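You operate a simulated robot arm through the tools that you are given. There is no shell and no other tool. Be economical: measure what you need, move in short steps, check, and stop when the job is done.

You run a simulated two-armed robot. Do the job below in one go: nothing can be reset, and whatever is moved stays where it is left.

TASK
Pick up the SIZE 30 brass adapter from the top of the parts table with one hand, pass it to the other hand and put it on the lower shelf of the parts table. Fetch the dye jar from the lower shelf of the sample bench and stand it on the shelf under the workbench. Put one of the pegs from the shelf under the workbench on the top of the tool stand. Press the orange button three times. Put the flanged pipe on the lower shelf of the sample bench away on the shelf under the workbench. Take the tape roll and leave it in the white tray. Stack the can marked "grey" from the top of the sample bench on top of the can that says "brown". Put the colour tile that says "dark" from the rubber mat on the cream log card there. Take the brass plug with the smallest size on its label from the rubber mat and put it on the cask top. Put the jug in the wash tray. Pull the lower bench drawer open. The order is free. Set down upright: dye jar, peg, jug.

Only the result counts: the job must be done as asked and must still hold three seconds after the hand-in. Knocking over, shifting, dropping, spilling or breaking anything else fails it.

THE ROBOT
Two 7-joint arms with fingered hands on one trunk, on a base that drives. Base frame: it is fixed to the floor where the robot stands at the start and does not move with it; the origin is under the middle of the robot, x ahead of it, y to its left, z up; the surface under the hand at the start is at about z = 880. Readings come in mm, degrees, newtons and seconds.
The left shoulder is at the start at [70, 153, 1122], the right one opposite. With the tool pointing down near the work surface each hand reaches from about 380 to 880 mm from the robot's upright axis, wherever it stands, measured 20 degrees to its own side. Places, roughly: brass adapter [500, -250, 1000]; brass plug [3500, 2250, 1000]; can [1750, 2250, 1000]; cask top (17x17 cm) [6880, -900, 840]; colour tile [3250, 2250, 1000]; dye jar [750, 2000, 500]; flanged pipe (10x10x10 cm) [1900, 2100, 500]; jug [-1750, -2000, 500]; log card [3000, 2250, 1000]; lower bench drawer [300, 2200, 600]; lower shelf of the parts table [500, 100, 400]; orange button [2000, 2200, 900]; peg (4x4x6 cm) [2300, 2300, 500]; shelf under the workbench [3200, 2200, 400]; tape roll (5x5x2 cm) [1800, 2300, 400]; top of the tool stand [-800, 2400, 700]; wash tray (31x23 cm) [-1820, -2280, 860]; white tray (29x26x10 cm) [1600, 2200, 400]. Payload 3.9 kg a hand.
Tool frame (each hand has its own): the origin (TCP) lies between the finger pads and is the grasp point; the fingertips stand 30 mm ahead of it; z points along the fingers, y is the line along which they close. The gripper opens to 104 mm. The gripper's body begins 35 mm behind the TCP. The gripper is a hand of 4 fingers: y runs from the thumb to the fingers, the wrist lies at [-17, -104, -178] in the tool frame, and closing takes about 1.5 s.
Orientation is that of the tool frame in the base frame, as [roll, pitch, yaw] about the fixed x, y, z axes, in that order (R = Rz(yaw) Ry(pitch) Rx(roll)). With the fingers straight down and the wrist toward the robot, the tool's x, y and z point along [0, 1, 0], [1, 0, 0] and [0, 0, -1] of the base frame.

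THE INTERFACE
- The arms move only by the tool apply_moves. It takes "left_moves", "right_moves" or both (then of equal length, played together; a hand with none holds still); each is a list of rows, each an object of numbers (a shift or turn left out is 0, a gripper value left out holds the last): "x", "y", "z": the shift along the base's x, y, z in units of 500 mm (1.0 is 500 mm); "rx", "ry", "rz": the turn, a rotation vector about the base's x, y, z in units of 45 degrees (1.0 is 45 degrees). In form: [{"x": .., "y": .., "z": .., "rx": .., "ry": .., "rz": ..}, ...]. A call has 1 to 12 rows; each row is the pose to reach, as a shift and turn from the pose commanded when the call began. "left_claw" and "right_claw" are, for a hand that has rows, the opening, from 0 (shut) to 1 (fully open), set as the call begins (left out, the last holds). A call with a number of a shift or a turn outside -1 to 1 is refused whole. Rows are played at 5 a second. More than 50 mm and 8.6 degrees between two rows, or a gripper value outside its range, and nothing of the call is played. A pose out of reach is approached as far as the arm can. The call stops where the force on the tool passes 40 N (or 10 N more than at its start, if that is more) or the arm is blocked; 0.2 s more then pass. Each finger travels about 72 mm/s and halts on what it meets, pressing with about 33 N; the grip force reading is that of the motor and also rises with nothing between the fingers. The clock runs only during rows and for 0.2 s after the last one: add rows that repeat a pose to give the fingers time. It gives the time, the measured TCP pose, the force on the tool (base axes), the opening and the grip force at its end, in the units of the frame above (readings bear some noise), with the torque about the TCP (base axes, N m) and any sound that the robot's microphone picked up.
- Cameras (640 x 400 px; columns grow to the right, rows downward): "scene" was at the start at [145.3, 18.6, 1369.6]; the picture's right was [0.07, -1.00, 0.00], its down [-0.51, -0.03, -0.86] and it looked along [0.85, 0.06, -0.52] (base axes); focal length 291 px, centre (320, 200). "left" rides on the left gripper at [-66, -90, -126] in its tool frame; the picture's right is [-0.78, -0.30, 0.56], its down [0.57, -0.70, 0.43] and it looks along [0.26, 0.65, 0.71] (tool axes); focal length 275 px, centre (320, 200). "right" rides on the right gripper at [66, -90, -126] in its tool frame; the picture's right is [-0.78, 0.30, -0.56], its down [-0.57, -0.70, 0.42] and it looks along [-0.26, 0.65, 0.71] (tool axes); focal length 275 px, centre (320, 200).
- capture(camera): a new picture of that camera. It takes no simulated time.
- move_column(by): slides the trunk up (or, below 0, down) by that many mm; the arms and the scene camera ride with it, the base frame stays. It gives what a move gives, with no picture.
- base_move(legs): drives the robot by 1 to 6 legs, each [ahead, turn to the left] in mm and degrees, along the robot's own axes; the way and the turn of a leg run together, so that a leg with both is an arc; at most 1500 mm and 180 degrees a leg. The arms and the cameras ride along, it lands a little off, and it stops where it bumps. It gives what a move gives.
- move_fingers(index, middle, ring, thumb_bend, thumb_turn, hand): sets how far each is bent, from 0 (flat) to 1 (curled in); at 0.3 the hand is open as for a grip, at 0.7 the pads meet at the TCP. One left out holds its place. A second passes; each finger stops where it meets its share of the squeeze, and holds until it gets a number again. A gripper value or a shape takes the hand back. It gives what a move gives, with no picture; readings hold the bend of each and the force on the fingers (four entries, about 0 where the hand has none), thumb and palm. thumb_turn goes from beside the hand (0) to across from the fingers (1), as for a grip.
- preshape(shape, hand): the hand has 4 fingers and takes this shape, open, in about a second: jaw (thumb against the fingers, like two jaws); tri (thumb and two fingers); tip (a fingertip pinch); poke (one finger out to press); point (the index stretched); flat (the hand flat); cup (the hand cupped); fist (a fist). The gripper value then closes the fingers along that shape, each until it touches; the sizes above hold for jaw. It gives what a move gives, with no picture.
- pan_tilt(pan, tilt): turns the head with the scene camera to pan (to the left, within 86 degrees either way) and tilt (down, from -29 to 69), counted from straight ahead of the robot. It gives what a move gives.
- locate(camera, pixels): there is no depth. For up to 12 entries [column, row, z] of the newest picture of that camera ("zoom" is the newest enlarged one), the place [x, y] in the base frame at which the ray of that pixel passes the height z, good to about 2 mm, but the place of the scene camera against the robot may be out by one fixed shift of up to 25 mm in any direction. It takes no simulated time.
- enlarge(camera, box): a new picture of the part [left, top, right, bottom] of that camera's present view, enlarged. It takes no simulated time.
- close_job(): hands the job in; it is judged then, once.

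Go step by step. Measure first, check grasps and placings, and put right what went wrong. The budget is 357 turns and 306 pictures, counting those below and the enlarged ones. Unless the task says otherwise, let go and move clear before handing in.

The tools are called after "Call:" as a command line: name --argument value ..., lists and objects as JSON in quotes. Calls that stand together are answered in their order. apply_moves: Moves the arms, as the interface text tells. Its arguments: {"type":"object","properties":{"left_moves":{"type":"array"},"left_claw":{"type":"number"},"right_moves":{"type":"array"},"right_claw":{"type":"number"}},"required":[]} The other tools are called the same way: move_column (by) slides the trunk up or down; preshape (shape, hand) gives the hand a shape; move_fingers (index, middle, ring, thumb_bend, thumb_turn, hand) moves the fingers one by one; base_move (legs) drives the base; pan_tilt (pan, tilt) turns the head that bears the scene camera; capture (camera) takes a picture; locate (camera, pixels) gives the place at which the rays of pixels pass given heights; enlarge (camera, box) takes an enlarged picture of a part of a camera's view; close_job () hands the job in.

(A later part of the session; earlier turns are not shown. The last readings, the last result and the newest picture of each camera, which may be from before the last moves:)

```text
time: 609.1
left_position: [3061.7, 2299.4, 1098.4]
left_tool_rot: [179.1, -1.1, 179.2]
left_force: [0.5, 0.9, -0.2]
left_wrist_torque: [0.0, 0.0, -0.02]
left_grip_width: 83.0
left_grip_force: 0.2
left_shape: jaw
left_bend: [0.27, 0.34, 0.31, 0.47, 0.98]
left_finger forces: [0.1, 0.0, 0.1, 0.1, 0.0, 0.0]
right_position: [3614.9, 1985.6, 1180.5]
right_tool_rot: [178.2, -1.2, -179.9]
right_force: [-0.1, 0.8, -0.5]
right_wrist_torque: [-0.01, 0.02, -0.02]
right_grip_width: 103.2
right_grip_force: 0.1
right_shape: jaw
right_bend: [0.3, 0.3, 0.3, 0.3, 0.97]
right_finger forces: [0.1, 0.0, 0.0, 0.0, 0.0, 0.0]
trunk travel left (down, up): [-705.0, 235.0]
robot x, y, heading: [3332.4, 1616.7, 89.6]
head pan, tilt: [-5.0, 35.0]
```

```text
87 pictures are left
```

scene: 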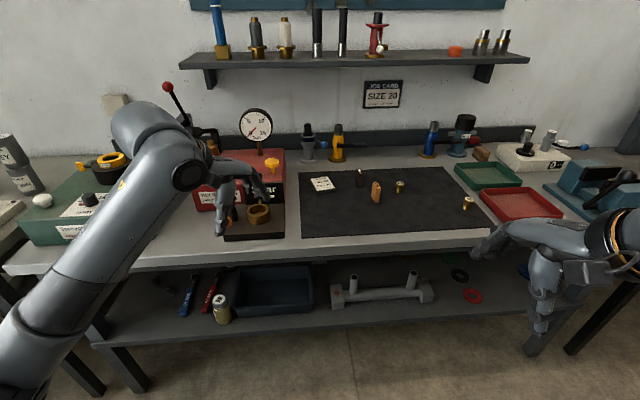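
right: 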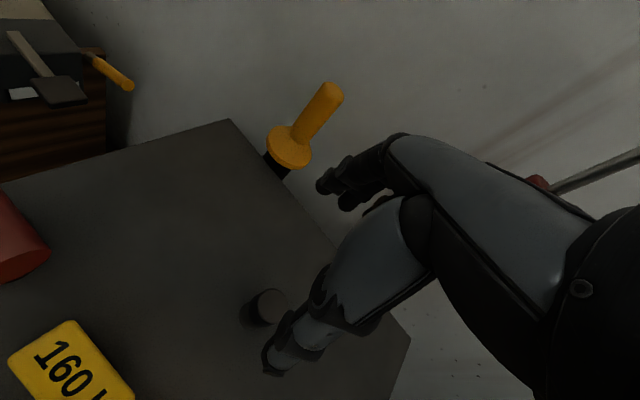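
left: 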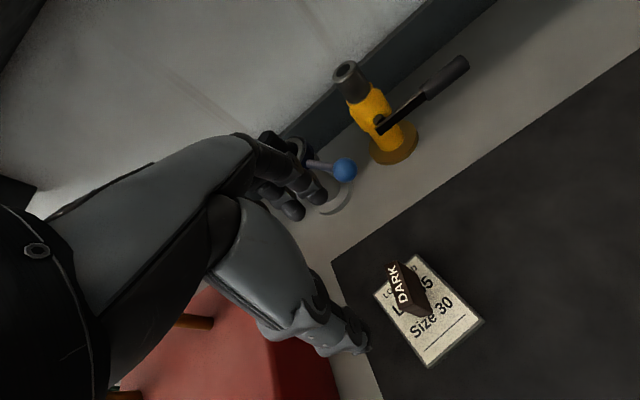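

DARK stands on the log card. I retract the left hand and bring the right hand over plug "20" at ≈(3346,2239).

Call:
apply_moves --left_moves '[{"y": -0.05, "z": 0.03}, {"y": -0.1, "z": 0.06}, {"y": -0.15, "z": 0.09}, {"y": -0.2, "z": 0.12}, {"y": -0.25, "z": 0.15}, {"y": -0.3, "z": 0.15}, {"y": -0.35, "z": 0.15}, {"y": -0.4, "z": 0.15}, {"y": -0.45, "z": 0.15}, {"y": -0.5, "z": 0.15}, {"y": -0.53, "z": 0.15}, {"y": -0.56, "z": 0.15}]' --right_moves '[{"x": -0.045, "y": 0.04}, {"x": -0.09, "y": 0.08}, {"x": -0.135, "y": 0.12}, {"x": -0.18, "y": 0.16}, {"x": -0.225, "y": 0.2}, {"x": -0.27, "y": 0.24}, {"x": -0.315, "y": 0.28}, {"x": -0.36, "y": 0.32}, {"x": -0.405, "y": 0.36}, {"x": -0.45, "y": 0.4}, {"x": -0.495, "y": 0.45}, {"x": -0.538, "y": 0.5}]'

Call:
apply_moves --right_moves '[{"z": -0.08}, {"z": -0.16}, {"z": -0.24}, {"z": -0.3}, {"z": -0.3}]' --right_claw 0.7

Call:
capture --camera "right"

```text
time: 611.7
left_position: [3051.3, 2074.4, 1174.3]
left_tool_rot: [179.2, -1.0, 179.2]
left_force: [0.2, -0.3, -0.4]
left_wrist_torque: [-0.05, -0.01, 0.01]
left_grip_width: 82.7
left_grip_force: 0.1
left_shape: jaw
left_bend: [0.27, 0.34, 0.31, 0.47, 0.98]
left_finger forces: [0.0, 0.0, 0.0, 0.1, 0.0, 0.0]
left hand out of reach, approached as far as the arm can: row 10, 11, 12
right_position: [3343.1, 2235.4, 1181.8]
right_tool_rot: [178.2, -1.3, -179.7]
right_force: [-0.7, 0.6, 0.9]
right_wrist_torque: [-0.03, 0.0, 0.0]
right_grip_width: 103.9
right_grip_force: 0.0
right_shape: jaw
right_bend: [0.3, 0.3, 0.3, 0.3, 0.97]
right_finger forces: [0.0, 0.1, 0.0, 0.1, 0.0, 0.0]
trunk travel left (down, up): [-705.0, 235.0]
robot x, y, heading: [3331.5, 1617.1, 90.1]
head pan, tilt: [-5.0, 35.0]
```

```text
time: 612.9
left_position: [3054.0, 2073.9, 1175.3]
left_tool_rot: [179.1, -1.1, 179.2]
left_force: [0.5, 0.1, 0.6]
left_wrist_torque: [0.0, 0.01, 0.02]
left_grip_width: 83.2
left_grip_force: 0.1
left_shape: jaw
left_bend: [0.27, 0.34, 0.31, 0.47, 0.98]
left_finger forces: [0.0, 0.0, 0.0, 0.1, 0.1, 0.1]
right_position: [3345.5, 2236.4, 1030.9]
right_tool_rot: [178.3, -1.4, -179.9]
right_force: [0.1, 0.0, -0.7]
right_wrist_torque: [0.0, -0.02, 0.04]
right_grip_width: 73.1
right_grip_force: 0.1
right_shape: jaw
right_bend: [0.27, 0.37, 0.34, 0.56, 0.99]
right_finger forces: [0.0, 0.0, 0.1, 0.1, 0.1, 0.0]
trunk travel left (down, up): [-705.0, 235.0]
robot x, y, heading: [3329.6, 1617.9, 90.0]
head pan, tilt: [-5.0, 35.0]
```

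```text
86 pictures are left
```

right: 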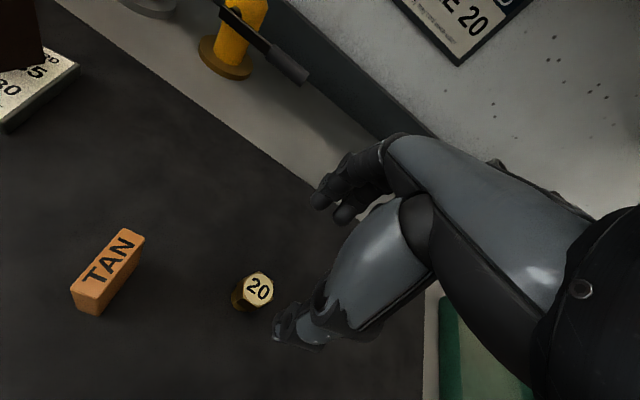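

Plug "20" lies right under the hand. I descend and close on it.

Call:
apply_moves --right_moves '[{"z": -0.06}, {"z": -0.12}, {"z": -0.17}, {"z": -0.21}, {"z": -0.23}, {"z": -0.23}]'

Call:
apply_moves --right_moves '[{}, {}, {}, {}, {}, {}]' --right_claw 0

Call:
apply_moves --right_moves '[{"z": 0.06}, {"z": 0.14}, {"z": 0.22}, {"z": 0.3}, {"z": 0.38}, {"z": 0.46}]'

Call:
capture --camera "right"

```text
time: 614.3
left_position: [3052.8, 2073.6, 1175.6]
left_tool_rot: [179.1, -1.0, 179.2]
left_force: [-0.1, -0.4, 0.3]
left_wrist_torque: [0.0, -0.03, -0.01]
left_grip_width: 83.0
left_grip_force: 0.1
left_shape: jaw
left_bend: [0.27, 0.34, 0.31, 0.47, 0.98]
left_finger forces: [0.1, 0.0, 0.0, 0.0, 0.1, 0.0]
right_position: [3346.1, 2236.6, 915.1]
right_tool_rot: [178.3, -1.3, -179.7]
right_force: [0.5, -0.2, -0.3]
right_wrist_torque: [-0.02, 0.0, 0.03]
right_grip_width: 73.0
right_grip_force: 0.1
right_shape: jaw
right_bend: [0.27, 0.37, 0.34, 0.56, 0.99]
right_finger forces: [0.0, 0.0, 0.0, 0.0, 0.0, 0.0]
trunk travel left (down, up): [-705.0, 235.0]
robot x, y, heading: [3334.7, 1615.7, 89.9]
head pan, tilt: [-5.0, 35.0]
```

```text
time: 615.7
left_position: [3053.8, 2074.2, 1176.0]
left_tool_rot: [179.1, -1.0, 179.2]
left_force: [0.2, 0.4, -0.4]
left_wrist_torque: [-0.01, -0.05, -0.04]
left_grip_width: 82.7
left_grip_force: 0.1
left_shape: jaw
left_bend: [0.27, 0.34, 0.31, 0.47, 0.98]
left_finger forces: [0.0, 0.0, 0.0, 0.0, 0.1, 0.1]
right_position: [3346.0, 2237.8, 916.0]
right_tool_rot: [178.3, -1.3, -179.9]
right_force: [0.8, 0.5, 0.6]
right_wrist_torque: [0.01, -0.02, -0.03]
right_grip_width: 15.3
right_grip_force: 33.3
right_shape: jaw
right_bend: [0.73, 0.65, 0.7, 0.75, 1.0]
right_finger forces: [17.3, 10.7, 0.0, 0.1, 27.8, 0.0]
trunk travel left (down, up): [-705.0, 235.0]
robot x, y, heading: [3331.8, 1617.8, 89.8]
head pan, tilt: [-5.0, 35.0]
```

```text
time: 617.1
left_position: [3052.5, 2073.5, 1177.1]
left_tool_rot: [179.0, -0.9, 179.2]
left_force: [0.2, 0.3, 0.4]
left_wrist_torque: [0.02, 0.0, 0.0]
left_grip_width: 83.3
left_grip_force: 0.0
left_shape: jaw
left_bend: [0.27, 0.34, 0.31, 0.47, 0.98]
left_finger forces: [0.0, 0.0, 0.0, 0.0, 0.0, 0.0]
right_position: [3345.7, 2237.1, 1145.7]
right_tool_rot: [178.3, -1.3, -179.8]
right_force: [0.2, 0.2, -0.3]
right_wrist_torque: [-0.01, -0.04, -0.02]
right_grip_width: 15.5
right_grip_force: 33.1
right_shape: jaw
right_bend: [0.73, 0.65, 0.7, 0.75, 1.0]
right_finger forces: [17.6, 11.3, 0.1, 0.0, 27.7, 0.1]
trunk travel left (down, up): [-705.0, 235.0]
robot x, y, heading: [3331.2, 1617.6, 90.0]
head pan, tilt: [-5.0, 35.0]
```

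```text
85 pictures are left
```

right: 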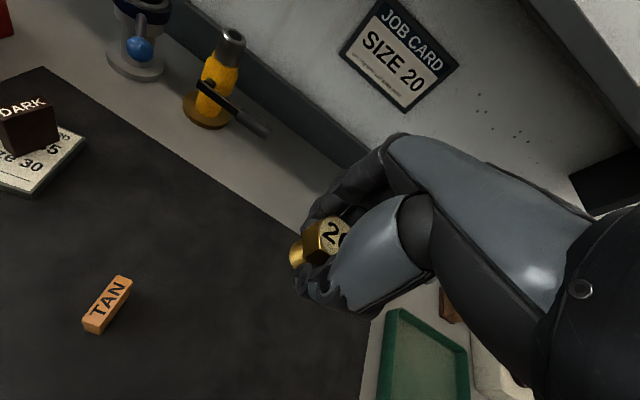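

Plug "20" is held. I back away and turn toward the cask area to look.

Call:
base_move --legs '[[-420, 0], [0, -120]]'

Call:
pan_tilt --pan 0 --tilt 20

Call:
capture --camera "scene"

```text
time: 624.7
left_position: [3871.2, 1204.9, 1175.5]
left_tool_rot: [179.1, -1.0, 59.6]
left_force: [0.1, -0.1, 0.0]
left_wrist_torque: [-0.03, -0.01, 0.04]
left_grip_width: 83.0
left_grip_force: 0.0
left_shape: jaw
left_bend: [0.27, 0.34, 0.31, 0.47, 0.98]
left_finger forces: [0.0, 0.0, 0.0, 0.1, 0.0, 0.1]
right_position: [3866.9, 870.1, 1146.0]
right_tool_rot: [178.3, -1.3, 60.5]
right_force: [-0.2, -0.7, 0.1]
right_wrist_torque: [0.01, 0.01, -0.02]
right_grip_width: 15.0
right_grip_force: 32.9
right_shape: jaw
right_bend: [0.73, 0.65, 0.7, 0.75, 1.0]
right_finger forces: [17.6, 11.0, 0.0, 0.0, 27.2, 0.1]
trunk travel left (down, up): [-705.0, 235.0]
robot x, y, heading: [3334.0, 1190.8, -29.5]
head pan, tilt: [-5.0, 35.0]
```

```text
time: 625.5
left_position: [3871.1, 1205.9, 1176.1]
left_tool_rot: [179.1, -1.0, 59.5]
left_force: [-0.2, 0.2, 0.0]
left_wrist_torque: [0.01, 0.02, -0.03]
left_grip_width: 83.1
left_grip_force: 0.1
left_shape: jaw
left_bend: [0.27, 0.34, 0.31, 0.47, 0.98]
left_finger forces: [0.1, 0.0, 0.0, 0.1, 0.0, 0.0]
right_position: [3867.8, 870.3, 1145.3]
right_tool_rot: [178.2, -1.2, 60.5]
right_force: [0.5, 0.5, -1.6]
right_wrist_torque: [-0.03, -0.01, 0.0]
right_grip_width: 15.1
right_grip_force: 32.6
right_shape: jaw
right_bend: [0.73, 0.65, 0.7, 0.75, 1.0]
right_finger forces: [17.7, 11.0, 0.1, 0.1, 27.1, 0.0]
trunk travel left (down, up): [-705.0, 235.0]
robot x, y, heading: [3335.8, 1188.4, -29.7]
head pan, tilt: [0.0, 20.0]
```

```text
84 pictures are left
```

scene: 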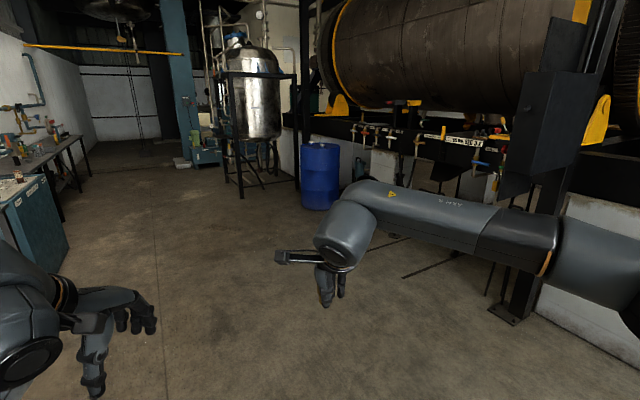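

Call:
enlarge --camera "scene" --box '[280, 110, 440, 220]'

Call:
locate --camera "scene" --pixels '[[320, 146, 860], [320, 146, 840], [320, 210, 0], [240, 197, 0], [298, 190, 0]]'

```text
3.64 times, centred on (360, 165) of scene
```

zoom: 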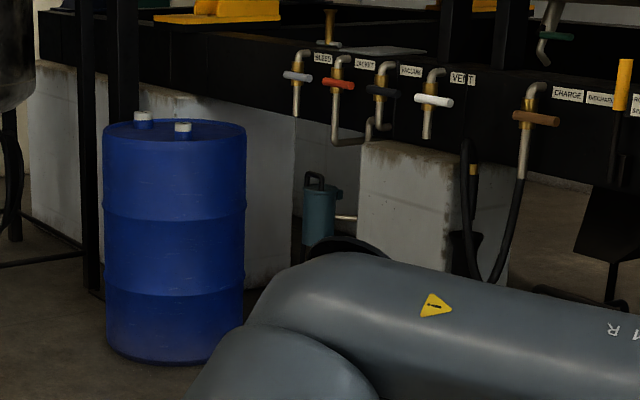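

```text
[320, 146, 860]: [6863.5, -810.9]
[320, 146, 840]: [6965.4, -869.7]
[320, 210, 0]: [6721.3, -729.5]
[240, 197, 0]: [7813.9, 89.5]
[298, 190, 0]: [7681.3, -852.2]
```

The blue drum ahead is the cask (top ≈(6890,-880)). I drive 2900 mm toward it.

Call:
base_move --legs '[[1450, 0], [1400, 0]]'

Call:
pan_tilt --pan 0 --tilt 30

Call:
capture --camera "scene"

```text
time: 639.4
left_position: [6316.5, -325.3, 1176.6]
left_tool_rot: [179.1, -0.9, 56.9]
left_force: [0.2, 0.3, 0.4]
left_wrist_torque: [-0.01, -0.01, -0.06]
left_grip_width: 83.2
left_grip_force: 0.1
left_shape: jaw
left_bend: [0.27, 0.34, 0.31, 0.47, 0.98]
left_finger forces: [0.0, 0.1, 0.0, 0.1, 0.0, 0.1]
right_position: [6297.9, -659.6, 1145.5]
right_tool_rot: [178.4, -1.3, 58.0]
right_force: [-0.1, 0.4, -1.4]
right_wrist_torque: [0.0, -0.02, 0.0]
right_grip_width: 15.2
right_grip_force: 33.1
right_shape: jaw
right_bend: [0.73, 0.65, 0.7, 0.75, 1.0]
right_finger forces: [17.7, 11.1, 0.0, 0.0, 27.1, 0.0]
trunk travel left (down, up): [-705.0, 235.0]
robot x, y, heading: [5776.1, -321.6, -32.2]
head pan, tilt: [0.0, 20.0]
```

```text
time: 640.1
left_position: [6317.1, -325.8, 1175.5]
left_tool_rot: [179.1, -1.1, 57.0]
left_force: [0.8, -0.1, 0.1]
left_wrist_torque: [0.0, 0.0, 0.03]
left_grip_width: 83.2
left_grip_force: 0.1
left_shape: jaw
left_bend: [0.27, 0.34, 0.31, 0.47, 0.98]
left_finger forces: [0.1, 0.0, 0.0, 0.0, 0.0, 0.0]
right_position: [6297.9, -660.7, 1144.9]
right_tool_rot: [178.3, -1.4, 58.0]
right_force: [0.4, -0.1, -1.1]
right_wrist_torque: [-0.03, 0.0, -0.01]
right_grip_width: 15.0
right_grip_force: 32.9
right_shape: jaw
right_bend: [0.73, 0.65, 0.7, 0.75, 1.0]
right_finger forces: [17.7, 11.0, 0.0, 0.1, 27.1, 0.0]
trunk travel left (down, up): [-705.0, 235.0]
robot x, y, heading: [5782.0, -321.0, -32.2]
head pan, tilt: [0.0, 30.0]
```

```text
82 pictures are left
```

scene: 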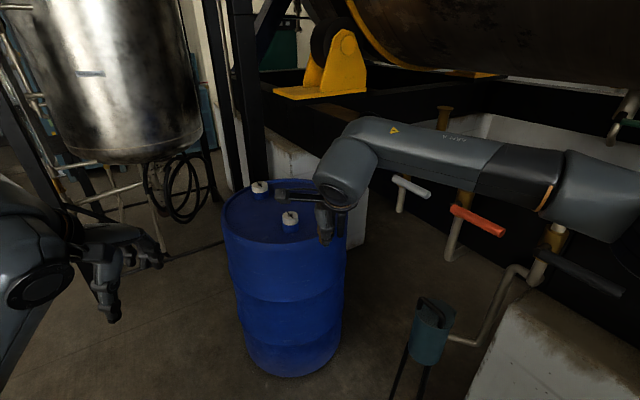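

Call:
enlarge --camera "scene" --box '[210, 165, 370, 265]'

Call:
locate --camera "scene" --pixels '[[222, 212, 845], [285, 244, 845], [290, 226, 845], [261, 192, 845], [348, 218, 845], [320, 215, 845], [262, 222, 845]]'

```text
4.00 times, centred on (290, 215) of scene
```

zoom: 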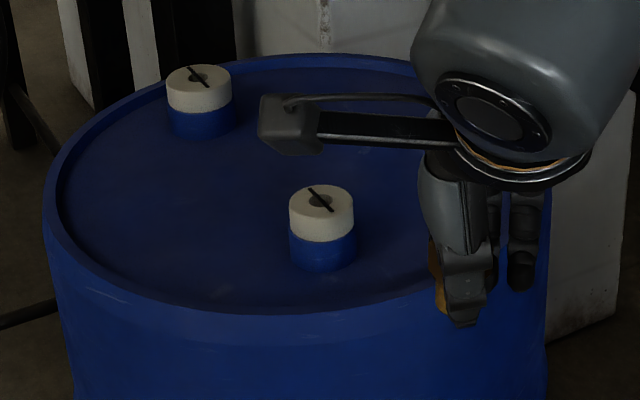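

```text
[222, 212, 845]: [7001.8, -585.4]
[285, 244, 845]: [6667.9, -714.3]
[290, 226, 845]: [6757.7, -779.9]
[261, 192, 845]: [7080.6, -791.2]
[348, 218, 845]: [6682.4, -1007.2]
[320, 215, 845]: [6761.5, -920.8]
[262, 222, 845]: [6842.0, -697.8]
```

Target on the cask top is (6880,-900), clear of both bungs. I retract the left hand, extend the right one 80 mm, turn +6° and drive 540 mm.

Call:
apply_moves --left_moves '[{"x": -0.05, "y": 0.03}, {"x": -0.1, "y": 0.06}, {"x": -0.15, "y": 0.1}, {"x": -0.2, "y": 0.13}, {"x": -0.26, "y": 0.16}, {"x": -0.3, "y": 0.19}]' --right_moves '[{"x": 0.022, "y": -0.014}, {"x": 0.045, "y": -0.028}, {"x": 0.068, "y": -0.042}, {"x": 0.09, "y": -0.056}, {"x": 0.112, "y": -0.07}, {"x": 0.135, "y": -0.085}]'

Call:
base_move --legs '[[0, 5.8], [540, 0]]'

Call:
capture --camera "right"

Call:
capture --camera "scene"

```text
time: 641.5
left_position: [6321.0, -305.0, 1184.0]
left_tool_rot: [179.1, -1.1, 57.0]
left_force: [0.2, 0.9, 0.1]
left_wrist_torque: [0.02, -0.02, 0.02]
left_grip_width: 82.9
left_grip_force: 0.1
left_shape: jaw
left_bend: [0.27, 0.34, 0.31, 0.47, 0.98]
left_finger forces: [0.0, 0.1, 0.0, 0.0, 0.0, 0.0]
left hand out of reach, approached as far as the arm can: row 1, 2, 3, 4, 5, 6
right_position: [6366.4, -704.8, 1144.7]
right_tool_rot: [178.3, -1.3, 58.1]
right_force: [-0.1, -0.5, -0.5]
right_wrist_torque: [0.01, 0.03, 0.0]
right_grip_width: 15.1
right_grip_force: 33.1
right_shape: jaw
right_bend: [0.73, 0.65, 0.7, 0.75, 1.0]
right_finger forces: [18.0, 11.3, 0.0, 0.1, 27.1, 0.1]
trunk travel left (down, up): [-705.0, 235.0]
robot x, y, heading: [5781.8, -320.6, -32.2]
head pan, tilt: [0.0, 30.0]
```

```text
time: 645.1
left_position: [6798.3, -486.5, 1183.6]
left_tool_rot: [179.0, -1.0, 63.0]
left_force: [0.6, -0.1, -0.2]
left_wrist_torque: [-0.01, -0.01, 0.01]
left_grip_width: 82.7
left_grip_force: 0.1
left_shape: jaw
left_bend: [0.27, 0.34, 0.31, 0.47, 0.98]
left_finger forces: [0.0, 0.0, 0.0, 0.1, 0.1, 0.0]
right_position: [6884.9, -877.6, 1146.7]
right_tool_rot: [178.2, -1.3, 64.1]
right_force: [0.8, -0.1, -1.1]
right_wrist_torque: [0.0, -0.01, 0.0]
right_grip_width: 15.1
right_grip_force: 32.8
right_shape: jaw
right_bend: [0.73, 0.65, 0.7, 0.75, 1.0]
right_finger forces: [17.9, 11.4, 0.0, 0.0, 27.2, 0.0]
trunk travel left (down, up): [-705.0, 235.0]
robot x, y, heading: [6261.1, -557.7, -26.4]
head pan, tilt: [0.0, 30.0]
```

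```text
80 pictures are left
```

right: 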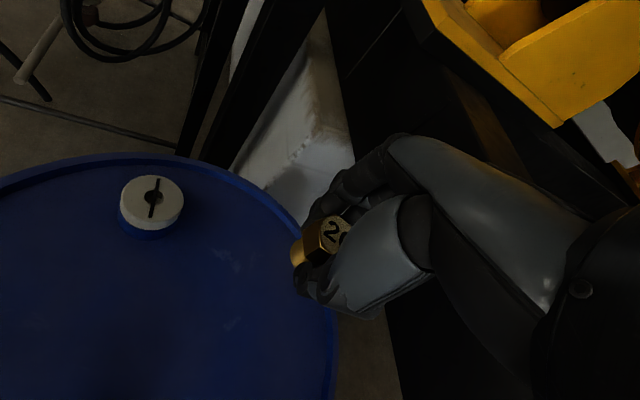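

```text
79 pictures are left
```

scene: 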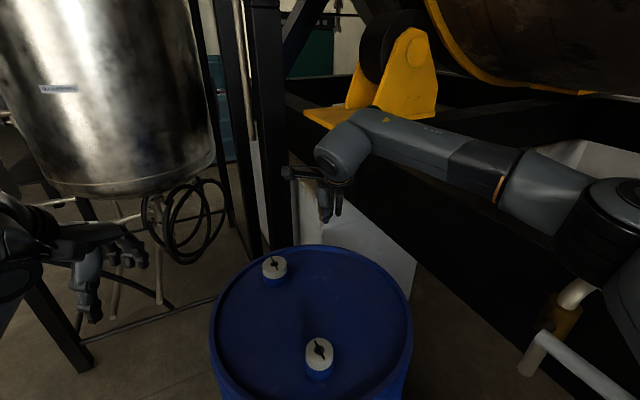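

The spot below the hand is clear blue top. I shift to (6880,-898) and lower with the arm in stages.

Call:
apply_moves --right_moves '[{"x": -0.01, "y": -0.04, "z": -0.04}, {"x": -0.01, "y": -0.04, "z": -0.08}, {"x": -0.01, "y": -0.04, "z": -0.12}, {"x": -0.01, "y": -0.04, "z": -0.16}, {"x": -0.01, "y": -0.04, "z": -0.2}, {"x": -0.01, "y": -0.04, "z": -0.24}, {"x": -0.01, "y": -0.04, "z": -0.28}, {"x": -0.01, "y": -0.04, "z": -0.32}, {"x": -0.01, "y": -0.04, "z": -0.36}]'

Call:
capture --camera "scene"

Call:
capture --camera "right"

```text
time: 647.1
left_position: [6798.7, -487.8, 1184.1]
left_tool_rot: [179.1, -1.1, 63.1]
left_force: [0.1, -0.9, -0.2]
left_wrist_torque: [0.01, 0.03, 0.0]
left_grip_width: 83.1
left_grip_force: 0.0
left_shape: jaw
left_bend: [0.27, 0.34, 0.31, 0.47, 0.98]
left_finger forces: [0.0, 0.1, 0.1, 0.0, 0.0, 0.0]
right_position: [6880.3, -898.2, 965.9]
right_tool_rot: [178.3, -1.3, 64.0]
right_force: [-0.3, -0.6, -0.8]
right_wrist_torque: [-0.01, -0.03, 0.01]
right_grip_width: 15.0
right_grip_force: 33.1
right_shape: jaw
right_bend: [0.73, 0.65, 0.7, 0.75, 1.0]
right_finger forces: [18.0, 11.6, 0.0, 0.0, 27.2, 0.0]
trunk travel left (down, up): [-705.0, 235.0]
robot x, y, heading: [6264.1, -559.3, -26.3]
head pan, tilt: [0.0, 30.0]
```

```text
78 pictures are left
```

scene: 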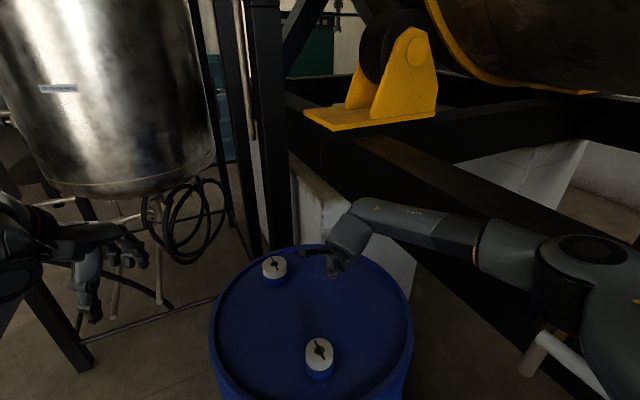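

```text
77 pictures are left
```

right: 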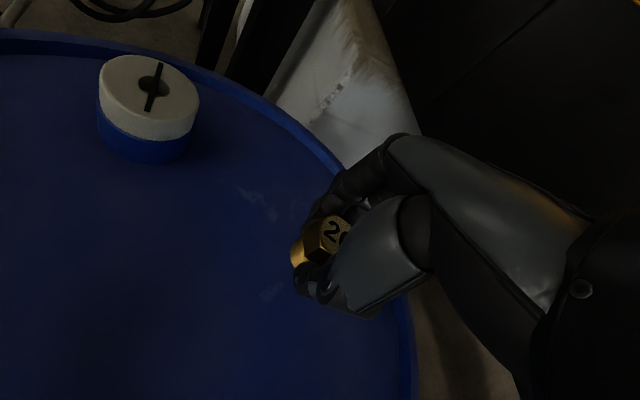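

Call:
locate --camera "scene" --pixels '[[210, 325, 845], [413, 325, 845], [312, 246, 845], [312, 322, 845], [319, 372, 845], [274, 280, 845], [335, 285, 845]]'

Call:
locate --camera "right" --pixels '[[207, 290, 845], [150, 155, 845], [330, 150, 845], [412, 330, 845], [230, 85, 845]]'

```text
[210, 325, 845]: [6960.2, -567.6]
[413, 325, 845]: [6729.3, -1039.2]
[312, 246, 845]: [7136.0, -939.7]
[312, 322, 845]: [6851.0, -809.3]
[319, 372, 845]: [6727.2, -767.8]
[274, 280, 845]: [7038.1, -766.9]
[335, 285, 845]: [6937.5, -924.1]
```

```text
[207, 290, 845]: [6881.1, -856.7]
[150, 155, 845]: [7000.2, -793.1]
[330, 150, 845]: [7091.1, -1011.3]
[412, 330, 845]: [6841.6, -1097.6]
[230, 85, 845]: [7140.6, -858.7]
```

The drum's centre is ≈(6900,-864), so this spot is near the middle and free. I continue lowering to contact.

Call:
apply_moves --right_moves '[{"z": -0.05}, {"z": -0.1}, {"z": -0.14}, {"z": -0.16}, {"z": -0.17}, {"z": -0.18}, {"z": -0.188}, {"z": -0.196}, {"z": -0.204}, {"z": -0.212}]'

Call:
capture --camera "right"

```text
time: 649.3
left_position: [6792.9, -486.1, 1187.7]
left_tool_rot: [178.7, -1.1, 63.1]
left_force: [0.8, 0.0, -0.2]
left_wrist_torque: [0.01, 0.02, 0.02]
left_grip_width: 83.1
left_grip_force: 0.1
left_shape: jaw
left_bend: [0.27, 0.34, 0.31, 0.47, 0.98]
left_finger forces: [0.0, 0.0, 0.1, 0.0, 0.0, 0.0]
right_position: [6878.9, -898.2, 869.1]
right_tool_rot: [177.6, -1.7, 64.0]
right_force: [-2.6, -2.9, 39.6]
right_wrist_torque: [0.12, 0.35, 0.0]
right_grip_width: 16.4
right_grip_force: 33.0
right_shape: jaw
right_bend: [0.73, 0.64, 0.7, 0.77, 1.0]
right_finger forces: [21.7, 18.1, 0.0, 0.1, 60.8, 0.0]
trunk travel left (down, up): [-705.0, 235.0]
robot x, y, heading: [6263.6, -563.7, -26.1]
head pan, tilt: [0.0, 30.0]
```

```text
76 pictures are left
```

right: 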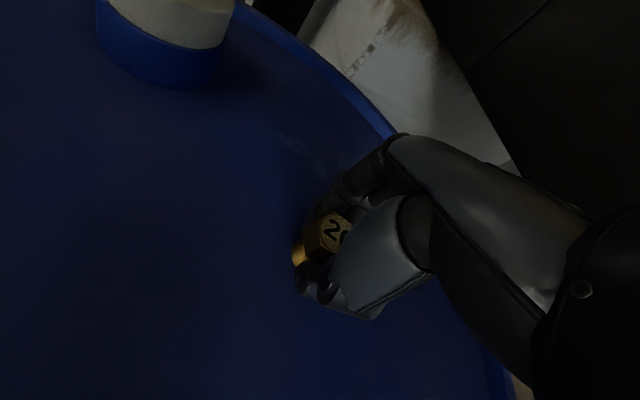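

Contact (40 N). I ease up 4 mm, open, and lift.

Call:
apply_moves --right_moves '[{"z": 0.012}, {"z": 0.012}]'

Call:
apply_moves --right_moves '[{}, {}, {}, {}, {}, {"z": 0.03}, {"z": 0.08}, {"z": 0.14}, {"z": 0.22}, {"z": 0.3}, {"z": 0.38}]' --right_claw 0.7

Call:
capture --camera "right"

```text
time: 649.9
left_position: [6795.8, -486.2, 1185.0]
left_tool_rot: [179.0, -0.9, 63.0]
left_force: [-0.8, 0.1, -0.3]
left_wrist_torque: [0.0, 0.02, -0.01]
left_grip_width: 82.9
left_grip_force: 0.1
left_shape: jaw
left_bend: [0.27, 0.34, 0.31, 0.47, 0.98]
left_finger forces: [0.0, 0.1, 0.0, 0.1, 0.0, 0.0]
right_position: [6879.6, -898.2, 868.6]
right_tool_rot: [178.0, -1.3, 64.0]
right_force: [2.9, -2.6, 23.6]
right_wrist_torque: [-0.12, -0.11, -0.02]
right_grip_width: 17.0
right_grip_force: 33.3
right_shape: jaw
right_bend: [0.73, 0.64, 0.7, 0.77, 1.0]
right_finger forces: [21.5, 18.4, 0.0, 0.1, 42.4, 0.0]
trunk travel left (down, up): [-705.0, 235.0]
robot x, y, heading: [6259.5, -557.1, -26.0]
head pan, tilt: [0.0, 30.0]
```

```text
time: 652.3
left_position: [6798.1, -487.4, 1183.7]
left_tool_rot: [179.1, -1.0, 63.1]
left_force: [-0.4, 0.6, -0.2]
left_wrist_torque: [-0.01, -0.01, 0.02]
left_grip_width: 83.3
left_grip_force: 0.0
left_shape: jaw
left_bend: [0.27, 0.34, 0.31, 0.47, 0.98]
left_finger forces: [0.0, 0.0, 0.0, 0.0, 0.0, 0.0]
right_position: [6879.3, -899.9, 1054.0]
right_tool_rot: [178.3, -1.4, 64.1]
right_force: [0.1, 0.6, -0.3]
right_wrist_torque: [-0.01, 0.0, 0.02]
right_grip_width: 72.2
right_grip_force: 0.0
right_shape: jaw
right_bend: [0.27, 0.37, 0.34, 0.57, 0.99]
right_finger forces: [0.1, 0.0, 0.0, 0.0, 0.1, 0.0]
trunk travel left (down, up): [-705.0, 235.0]
robot x, y, heading: [6264.0, -558.3, -26.2]
head pan, tilt: [0.0, 30.0]
```

```text
75 pictures are left
```

right: 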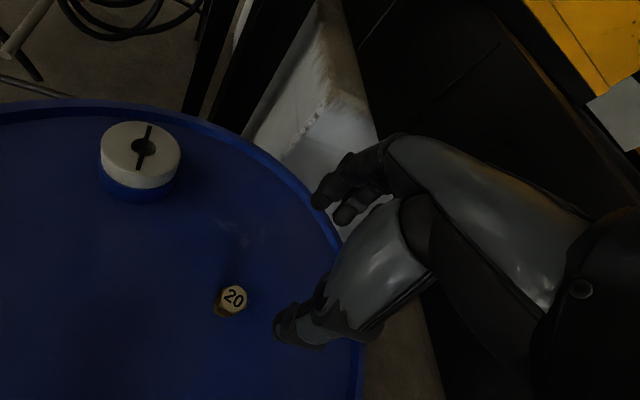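

Plug "20" stands on the cask. I raise the hand and drive back to the sample bench for the pipe and the tape.

Call:
apply_moves --right_moves '[{"z": 0.08}, {"z": 0.16}, {"z": 0.2}]'

Call:
base_move --legs '[[-1450, 0], [-1400, 0], [0, -169], [1480, 0], [0, -75]]'

Call:
pan_tilt --pan 0 --tilt 40

Call:
capture --camera "scene"

```text
time: 653.1
left_position: [6798.4, -486.8, 1183.1]
left_tool_rot: [179.2, -0.9, 63.1]
left_force: [0.6, 0.3, 0.4]
left_wrist_torque: [0.01, -0.01, 0.03]
left_grip_width: 83.0
left_grip_force: 0.0
left_shape: jaw
left_bend: [0.27, 0.34, 0.31, 0.47, 0.98]
left_finger forces: [0.0, 0.0, 0.0, 0.1, 0.1, 0.0]
right_position: [6879.9, -899.6, 1156.1]
right_tool_rot: [178.3, -1.3, 64.0]
right_force: [0.5, 0.0, -0.1]
right_wrist_torque: [0.0, -0.02, -0.02]
right_grip_width: 72.6
right_grip_force: 0.0
right_shape: jaw
right_bend: [0.27, 0.37, 0.34, 0.57, 0.99]
right_finger forces: [0.0, 0.0, 0.1, 0.1, 0.0, 0.0]
trunk travel left (down, up): [-705.0, 235.0]
robot x, y, heading: [6264.0, -557.6, -26.1]
head pan, tilt: [0.0, 30.0]
```

```text
time: 684.1
left_position: [1931.1, 1499.1, 1183.8]
left_tool_rot: [179.1, -1.0, -178.8]
left_force: [-0.3, -0.7, -0.2]
left_wrist_torque: [-0.01, -0.03, 0.0]
left_grip_width: 83.1
left_grip_force: 0.0
left_shape: jaw
left_bend: [0.27, 0.34, 0.31, 0.47, 0.98]
left_finger forces: [0.0, 0.1, 0.0, 0.0, 0.0, 0.1]
right_position: [2256.9, 1765.7, 1155.6]
right_tool_rot: [178.4, -1.3, -177.9]
right_force: [0.9, -1.4, 0.1]
right_wrist_torque: [-0.01, -0.03, 0.03]
right_grip_width: 72.4
right_grip_force: 0.0
right_shape: jaw
right_bend: [0.27, 0.37, 0.34, 0.57, 0.99]
right_finger forces: [0.0, 0.1, 0.1, 0.0, 0.1, 0.0]
trunk travel left (down, up): [-705.0, 235.0]
robot x, y, heading: [2242.7, 1059.4, 91.7]
head pan, tilt: [0.0, 30.0]
```

```text
time: 684.8
left_position: [1931.7, 1500.4, 1184.8]
left_tool_rot: [179.1, -1.1, -178.9]
left_force: [0.1, 0.4, 0.1]
left_wrist_torque: [0.0, -0.03, -0.01]
left_grip_width: 82.9
left_grip_force: 0.1
left_shape: jaw
left_bend: [0.27, 0.34, 0.31, 0.47, 0.98]
left_finger forces: [0.0, 0.0, 0.0, 0.1, 0.0, 0.0]
right_position: [2255.9, 1764.1, 1155.6]
right_tool_rot: [178.4, -1.3, -177.9]
right_force: [0.6, 0.0, -0.2]
right_wrist_torque: [0.0, 0.02, 0.01]
right_grip_width: 72.7
right_grip_force: 0.0
right_shape: jaw
right_bend: [0.27, 0.37, 0.34, 0.57, 0.99]
right_finger forces: [0.0, 0.0, 0.0, 0.0, 0.0, 0.0]
trunk travel left (down, up): [-705.0, 235.0]
robot x, y, heading: [2245.2, 1062.4, 92.1]
head pan, tilt: [0.0, 40.0]
```

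```text
74 pictures are left
```

scene: 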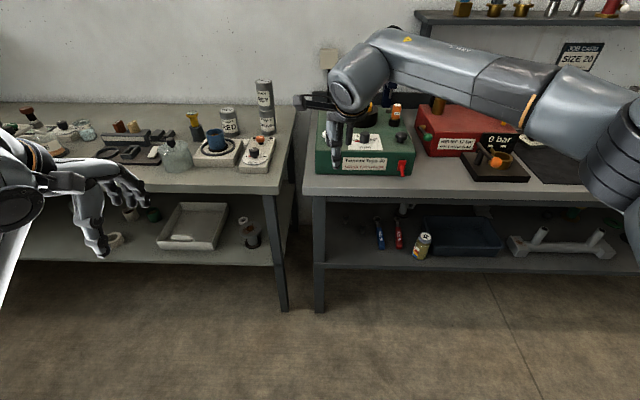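

All earlier placements still stand. For the flanged pipe (≈(1933,2113)) I'll use the left hand, yawed −30°, widely opened over the 100 mm flange. I reposition and lower.

Call:
base_move --legs '[[0, 50], [210, 0], [0, -52]]'

Call:
apply_moves --left_moves '[{"x": 0.03, "y": 0.02, "rz": -0.08}, {"x": 0.06, "y": 0.04, "rz": -0.16}, {"x": 0.1, "y": 0.07, "rz": -0.24}, {"x": 0.14, "y": 0.1, "rz": -0.32}, {"x": 0.18, "y": 0.13, "rz": -0.4}, {"x": 0.22, "y": 0.16, "rz": -0.48}, {"x": 0.26, "y": 0.19, "rz": -0.56}, {"x": 0.3, "y": 0.22, "rz": -0.62}, {"x": 0.32, "y": 0.24, "rz": -0.667}]' --right_moves '[{"x": 0.03, "y": -0.05}, {"x": 0.06, "y": -0.1}, {"x": 0.1, "y": -0.15}, {"x": 0.14, "y": -0.2}, {"x": 0.18, "y": -0.25}, {"x": 0.24, "y": -0.3}, {"x": 0.3, "y": -0.35}, {"x": 0.36, "y": -0.4}, {"x": 0.42, "y": -0.46}]'

Call:
move_column --by -400

Call:
move_column --by -240

Call:
capture --camera "left"

Call:
capture --camera "scene"

```text
time: 691.1
left_position: [1779.2, 1635.9, 1183.4]
left_tool_rot: [179.1, -1.1, 179.4]
left_force: [-0.3, 0.5, -0.9]
left_wrist_torque: [0.03, 0.02, 0.0]
left_grip_width: 83.0
left_grip_force: 0.0
left_shape: jaw
left_bend: [0.27, 0.34, 0.31, 0.47, 0.98]
left_finger forces: [0.0, 0.0, 0.0, 0.1, 0.1, 0.0]
right_position: [2114.0, 1891.4, 1157.2]
right_tool_rot: [178.3, -1.3, -179.6]
right_force: [0.3, -0.3, -0.5]
right_wrist_torque: [0.01, 0.01, -0.03]
right_grip_width: 72.4
right_grip_force: 0.1
right_shape: jaw
right_bend: [0.27, 0.37, 0.34, 0.57, 0.99]
right_finger forces: [0.0, 0.0, 0.1, 0.0, 0.0, 0.0]
trunk travel left (down, up): [-705.0, 235.0]
robot x, y, heading: [2077.5, 1185.3, 90.3]
head pan, tilt: [0.0, 40.0]
```

```text
time: 693.1
left_position: [1941.1, 1754.5, 1185.3]
left_tool_rot: [179.0, -1.3, 149.2]
left_force: [0.6, 0.3, 0.6]
left_wrist_torque: [0.0, -0.01, 0.01]
left_grip_width: 83.1
left_grip_force: 0.2
left_shape: jaw
left_bend: [0.27, 0.34, 0.31, 0.47, 0.98]
left_finger forces: [0.0, 0.1, 0.0, 0.0, 0.0, 0.1]
right_position: [2323.9, 1659.8, 1159.1]
right_tool_rot: [178.3, -1.4, -179.5]
right_force: [0.0, -0.6, 0.1]
right_wrist_torque: [0.03, 0.02, 0.01]
right_grip_width: 72.3
right_grip_force: 0.0
right_shape: jaw
right_bend: [0.27, 0.37, 0.34, 0.57, 0.99]
right_finger forces: [0.1, 0.0, 0.0, 0.1, 0.0, 0.1]
trunk travel left (down, up): [-705.0, 235.0]
robot x, y, heading: [2075.4, 1186.3, 89.9]
head pan, tilt: [0.0, 40.0]
```

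```text
time: 696.9
left_position: [1939.6, 1757.0, 784.0]
left_tool_rot: [179.1, -1.1, 149.3]
left_force: [-0.4, 0.1, 0.5]
left_wrist_torque: [0.0, -0.03, -0.01]
left_grip_width: 83.1
left_grip_force: 0.1
left_shape: jaw
left_bend: [0.27, 0.34, 0.31, 0.47, 0.98]
left_finger forces: [0.0, 0.0, 0.0, 0.1, 0.1, 0.0]
right_position: [2324.2, 1662.8, 757.7]
right_tool_rot: [178.3, -1.3, -179.7]
right_force: [0.4, 0.7, 0.3]
right_wrist_torque: [0.0, 0.02, -0.02]
right_grip_width: 72.7
right_grip_force: 0.0
right_shape: jaw
right_bend: [0.27, 0.37, 0.34, 0.57, 0.99]
right_finger forces: [0.0, 0.1, 0.0, 0.0, 0.0, 0.0]
trunk travel left (down, up): [-305.0, 635.0]
robot x, y, heading: [2081.2, 1192.3, 90.1]
head pan, tilt: [0.0, 40.0]
```

```text
time: 699.4
left_position: [1940.0, 1755.9, 543.5]
left_tool_rot: [179.2, -1.1, 149.3]
left_force: [0.8, 0.0, 0.8]
left_wrist_torque: [0.03, -0.04, 0.01]
left_grip_width: 82.9
left_grip_force: 0.0
left_shape: jaw
left_bend: [0.27, 0.34, 0.31, 0.47, 0.98]
left_finger forces: [0.0, 0.0, 0.1, 0.0, 0.1, 0.1]
right_position: [2322.9, 1661.4, 519.5]
right_tool_rot: [178.3, -1.3, -179.7]
right_force: [0.5, -0.3, 0.2]
right_wrist_torque: [-0.02, -0.02, 0.01]
right_grip_width: 72.7
right_grip_force: 0.1
right_shape: jaw
right_bend: [0.27, 0.37, 0.34, 0.57, 0.99]
right_finger forces: [0.1, 0.1, 0.0, 0.0, 0.0, 0.1]
trunk travel left (down, up): [-65.0, 875.0]
robot x, y, heading: [2083.5, 1187.4, 90.3]
head pan, tilt: [0.0, 40.0]
```

```text
73 pictures are left
```

left: 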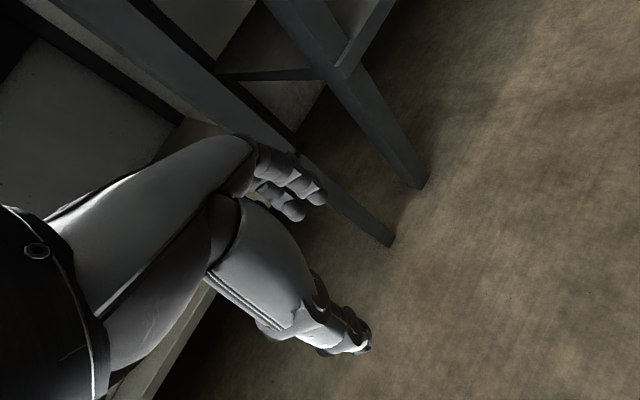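

```text
72 pictures are left
```

scene: 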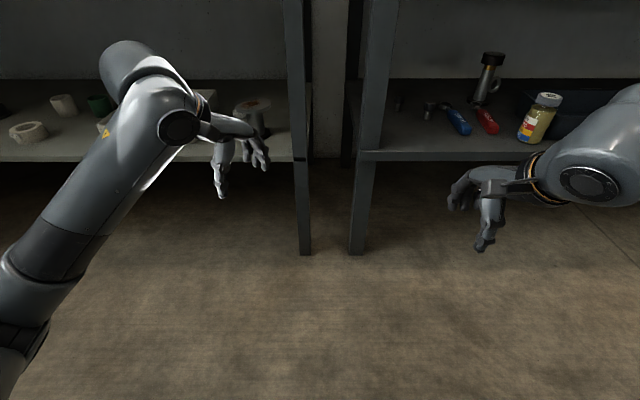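

Call:
capture --camera "right"

Call:
enlarge --camera "scene" --box '[180, 60, 320, 180]'

```text
71 pictures are left
```

right: 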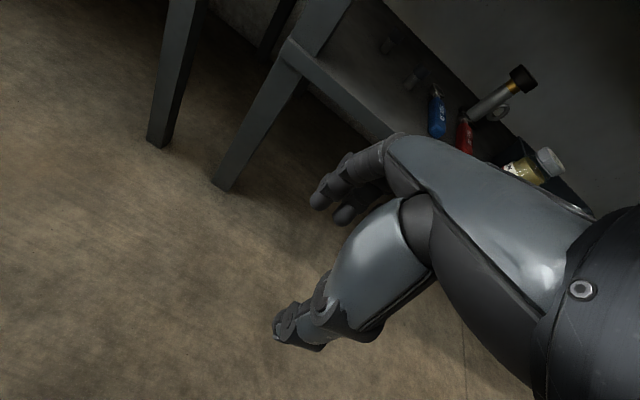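

```text
3.33 times, centred on (250, 120) of scene
```

zoom: 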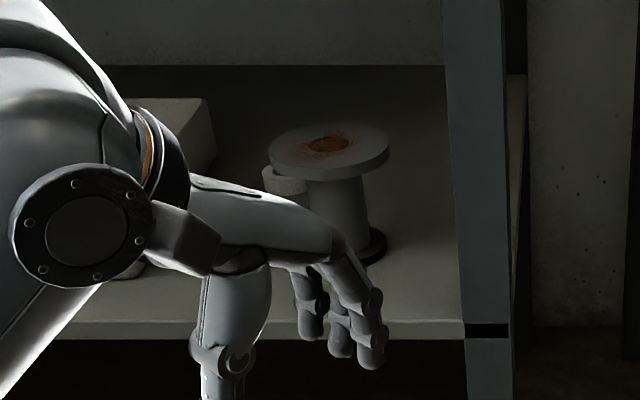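

Call:
locate --camera "scene" --pixels '[[252.4, 105, 490], [252.4, 105, 500], [235, 106, 495], [270, 106, 495], [258, 131, 400], [236, 114, 420]]'

```text
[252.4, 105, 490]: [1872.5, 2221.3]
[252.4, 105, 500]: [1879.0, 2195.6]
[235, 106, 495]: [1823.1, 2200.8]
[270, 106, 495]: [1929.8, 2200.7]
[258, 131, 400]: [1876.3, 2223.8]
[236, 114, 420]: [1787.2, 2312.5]
```

The closer view puts the pipe at ≈(1868,2185). I turn the hand back to default yaw and shift left to see it.

Call:
apply_moves --left_moves '[{"x": -0.02, "y": 0.03, "rz": 0.1}, {"x": -0.05, "y": 0.06, "rz": 0.2}, {"x": -0.08, "y": 0.09, "rz": 0.3}, {"x": -0.11, "y": 0.12, "rz": 0.4}, {"x": -0.14, "y": 0.15, "rz": 0.5}, {"x": -0.15, "y": 0.18, "rz": 0.6}, {"x": -0.15, "y": 0.2, "rz": 0.667}]'

Call:
base_move --legs '[[120, 0]]'

Call:
capture --camera "left"

```text
time: 701.0
left_position: [1863.4, 1856.6, 545.3]
left_tool_rot: [179.2, -1.0, 179.4]
left_force: [0.5, 0.2, -0.7]
left_wrist_torque: [-0.03, 0.0, 0.0]
left_grip_width: 83.1
left_grip_force: 0.0
left_shape: jaw
left_bend: [0.27, 0.34, 0.31, 0.47, 0.98]
left_finger forces: [0.1, 0.0, 0.0, 0.0, 0.0, 0.1]
right_position: [2324.3, 1661.9, 518.2]
right_tool_rot: [178.2, -1.2, -179.7]
right_force: [0.3, -0.4, 0.9]
right_wrist_torque: [-0.02, -0.03, 0.0]
right_grip_width: 72.4
right_grip_force: 0.0
right_shape: jaw
right_bend: [0.27, 0.37, 0.34, 0.57, 0.99]
right_finger forces: [0.0, 0.1, 0.0, 0.1, 0.0, 0.1]
trunk travel left (down, up): [-65.0, 875.0]
robot x, y, heading: [2083.6, 1188.0, 90.2]
head pan, tilt: [0.0, 40.0]
```

```text
time: 702.2
left_position: [1862.2, 1979.2, 544.2]
left_tool_rot: [179.2, -1.1, 179.5]
left_force: [0.6, 0.6, -1.1]
left_wrist_torque: [-0.02, -0.03, 0.0]
left_grip_width: 83.1
left_grip_force: 0.1
left_shape: jaw
left_bend: [0.27, 0.34, 0.31, 0.47, 0.98]
left_finger forces: [0.0, 0.0, 0.1, 0.0, 0.0, 0.0]
right_position: [2321.0, 1786.8, 518.7]
right_tool_rot: [178.2, -1.3, -179.5]
right_force: [0.8, -0.3, -1.0]
right_wrist_torque: [0.03, -0.01, -0.01]
right_grip_width: 72.6
right_grip_force: 0.1
right_shape: jaw
right_bend: [0.27, 0.37, 0.34, 0.57, 0.99]
right_finger forces: [0.0, 0.0, 0.1, 0.0, 0.1, 0.0]
trunk travel left (down, up): [-65.0, 875.0]
robot x, y, heading: [2083.7, 1312.9, 90.4]
head pan, tilt: [0.0, 40.0]
```

```text
69 pictures are left
```

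left: 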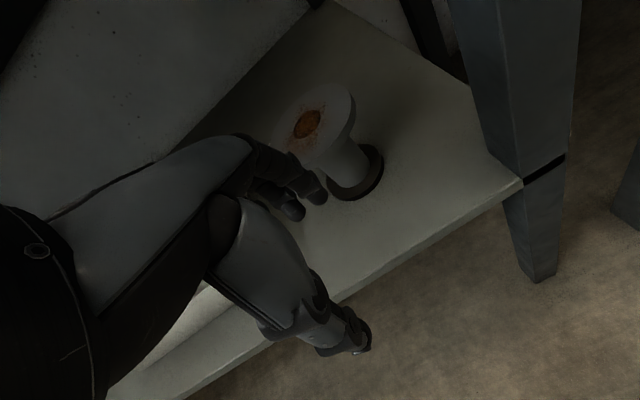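

Call:
locate --camera "left" --pixels '[[307, 123, 490], [307, 123, 500], [355, 173, 400], [355, 173, 410], [383, 168, 405], [332, 192, 405], [500, 165, 400]]'

```text
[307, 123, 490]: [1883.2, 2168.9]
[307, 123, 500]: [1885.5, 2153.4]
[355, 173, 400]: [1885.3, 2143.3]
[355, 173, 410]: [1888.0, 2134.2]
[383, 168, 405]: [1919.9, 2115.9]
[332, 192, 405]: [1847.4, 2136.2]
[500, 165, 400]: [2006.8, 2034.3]
```

Pipe at (1885,2148). I open the hand wider than the jaw shape and check the width.

Call:
move_fingers --hand "left" --index 0.18 --middle 0.18 --ring 0.18 --thumb_bend 0.15 --thumb_turn 1

Call:
base_move --legs '[[110, 0]]'

Call:
capture --camera "left"

```text
time: 703.2
left_position: [1861.1, 1978.9, 544.8]
left_tool_rot: [179.1, -1.1, 179.4]
left_force: [0.5, -0.6, 0.0]
left_wrist_torque: [-0.02, 0.05, 0.0]
left_grip_width: 132.4
left_grip_force: 0.1
left_shape: fingers
left_bend: [0.18, 0.18, 0.18, 0.15, 0.96]
left_finger forces: [0.1, 0.0, 0.0, 0.0, 0.0, 0.0]
right_position: [2321.3, 1787.1, 518.3]
right_tool_rot: [178.4, -1.3, -179.4]
right_force: [0.2, 0.2, 0.3]
right_wrist_torque: [0.02, 0.02, 0.0]
right_grip_width: 72.3
right_grip_force: 0.1
right_shape: jaw
right_bend: [0.27, 0.37, 0.34, 0.57, 0.99]
right_finger forces: [0.0, 0.0, 0.0, 0.0, 0.0, 0.1]
trunk travel left (down, up): [-65.0, 875.0]
robot x, y, heading: [2082.8, 1311.1, 90.4]
head pan, tilt: [0.0, 40.0]
```

```text
time: 704.4
left_position: [1863.3, 2088.4, 544.4]
left_tool_rot: [179.1, -1.1, 179.4]
left_force: [-0.5, -0.6, -0.3]
left_wrist_torque: [-0.03, 0.0, 0.02]
left_grip_width: 132.8
left_grip_force: 0.0
left_shape: fingers
left_bend: [0.18, 0.18, 0.18, 0.15, 0.96]
left_finger forces: [0.0, 0.0, 0.0, 0.0, 0.1, 0.0]
right_position: [2321.3, 1896.9, 517.2]
right_tool_rot: [178.3, -1.3, -179.5]
right_force: [0.2, 0.8, 0.5]
right_wrist_torque: [0.01, -0.03, 0.01]
right_grip_width: 72.7
right_grip_force: 0.1
right_shape: jaw
right_bend: [0.27, 0.37, 0.34, 0.57, 0.99]
right_finger forces: [0.0, 0.0, 0.0, 0.0, 0.1, 0.0]
trunk travel left (down, up): [-65.0, 875.0]
robot x, y, heading: [2080.6, 1423.3, 90.2]
head pan, tilt: [0.0, 40.0]
```

```text
68 pictures are left
```

left: 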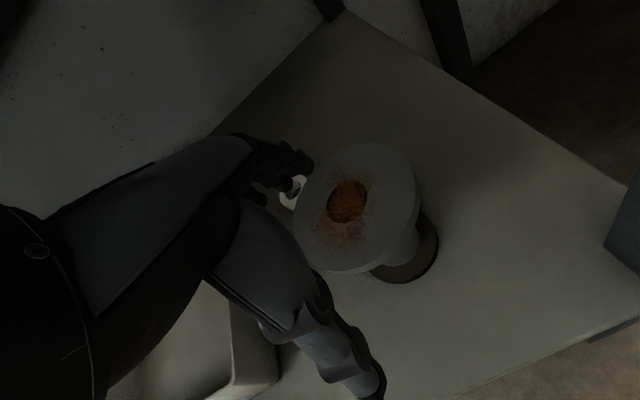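

Call:
locate --camera "left" --pixels '[[347, 201, 500], [357, 207, 500], [357, 207, 495], [405, 250, 400], [293, 185, 420]]'

```text
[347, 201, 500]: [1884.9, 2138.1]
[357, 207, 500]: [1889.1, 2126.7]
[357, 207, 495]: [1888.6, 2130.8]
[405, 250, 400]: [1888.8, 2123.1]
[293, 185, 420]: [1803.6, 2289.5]
```

Flange centre ≈ (1887,2131). I move over it and descend to z≈480.

Call:
apply_moves --left_moves '[{"x": 0.016, "y": 0.03, "z": 0.012}, {"x": 0.032, "y": 0.06, "z": 0.012}, {"x": 0.048, "y": 0.086, "z": 0.012}, {"x": 0.048, "y": 0.086, "z": -0.03}, {"x": 0.048, "y": 0.086, "z": -0.06}, {"x": 0.048, "y": 0.086, "z": -0.06}]'

Call:
capture --camera "left"

Call:
enlarge --camera "scene" --box '[120, 60, 320, 220]'

```text
time: 705.8
left_position: [1887.7, 2132.9, 521.2]
left_tool_rot: [178.6, -1.1, 179.5]
left_force: [0.9, 0.0, 21.8]
left_wrist_torque: [-1.34, -0.02, -0.02]
left_grip_width: 136.2
left_grip_force: 9.2
left_shape: fingers
left_bend: [0.18, 0.18, 0.18, 0.08, 0.96]
left_finger forces: [0.1, 0.0, 0.0, 0.1, 19.1, 0.0]
right_position: [2322.0, 1894.0, 520.7]
right_tool_rot: [178.1, -1.5, -179.6]
right_force: [0.6, -0.2, 0.7]
right_wrist_torque: [0.01, -0.03, 0.02]
right_grip_width: 72.6
right_grip_force: 0.1
right_shape: jaw
right_bend: [0.27, 0.37, 0.34, 0.57, 0.99]
right_finger forces: [0.0, 0.0, 0.0, 0.0, 0.0, 0.0]
trunk travel left (down, up): [-65.0, 875.0]
robot x, y, heading: [2077.6, 1420.1, 90.3]
head pan, tilt: [0.0, 40.0]
```

```text
67 pictures are left
```

left: 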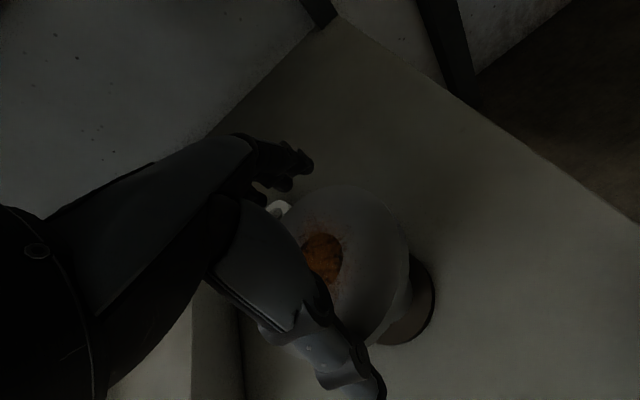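

```text
2.50 times, centred on (220, 140) of scene
```

zoom: 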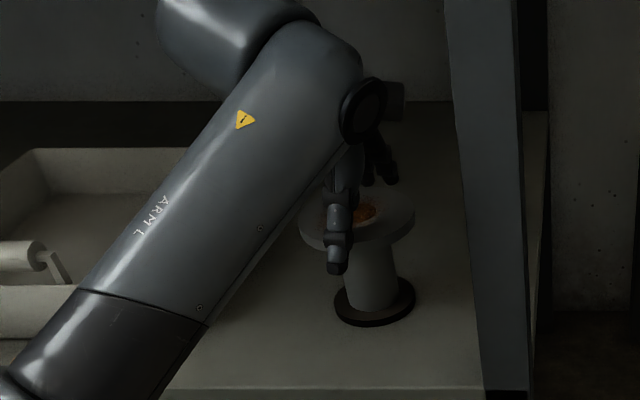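

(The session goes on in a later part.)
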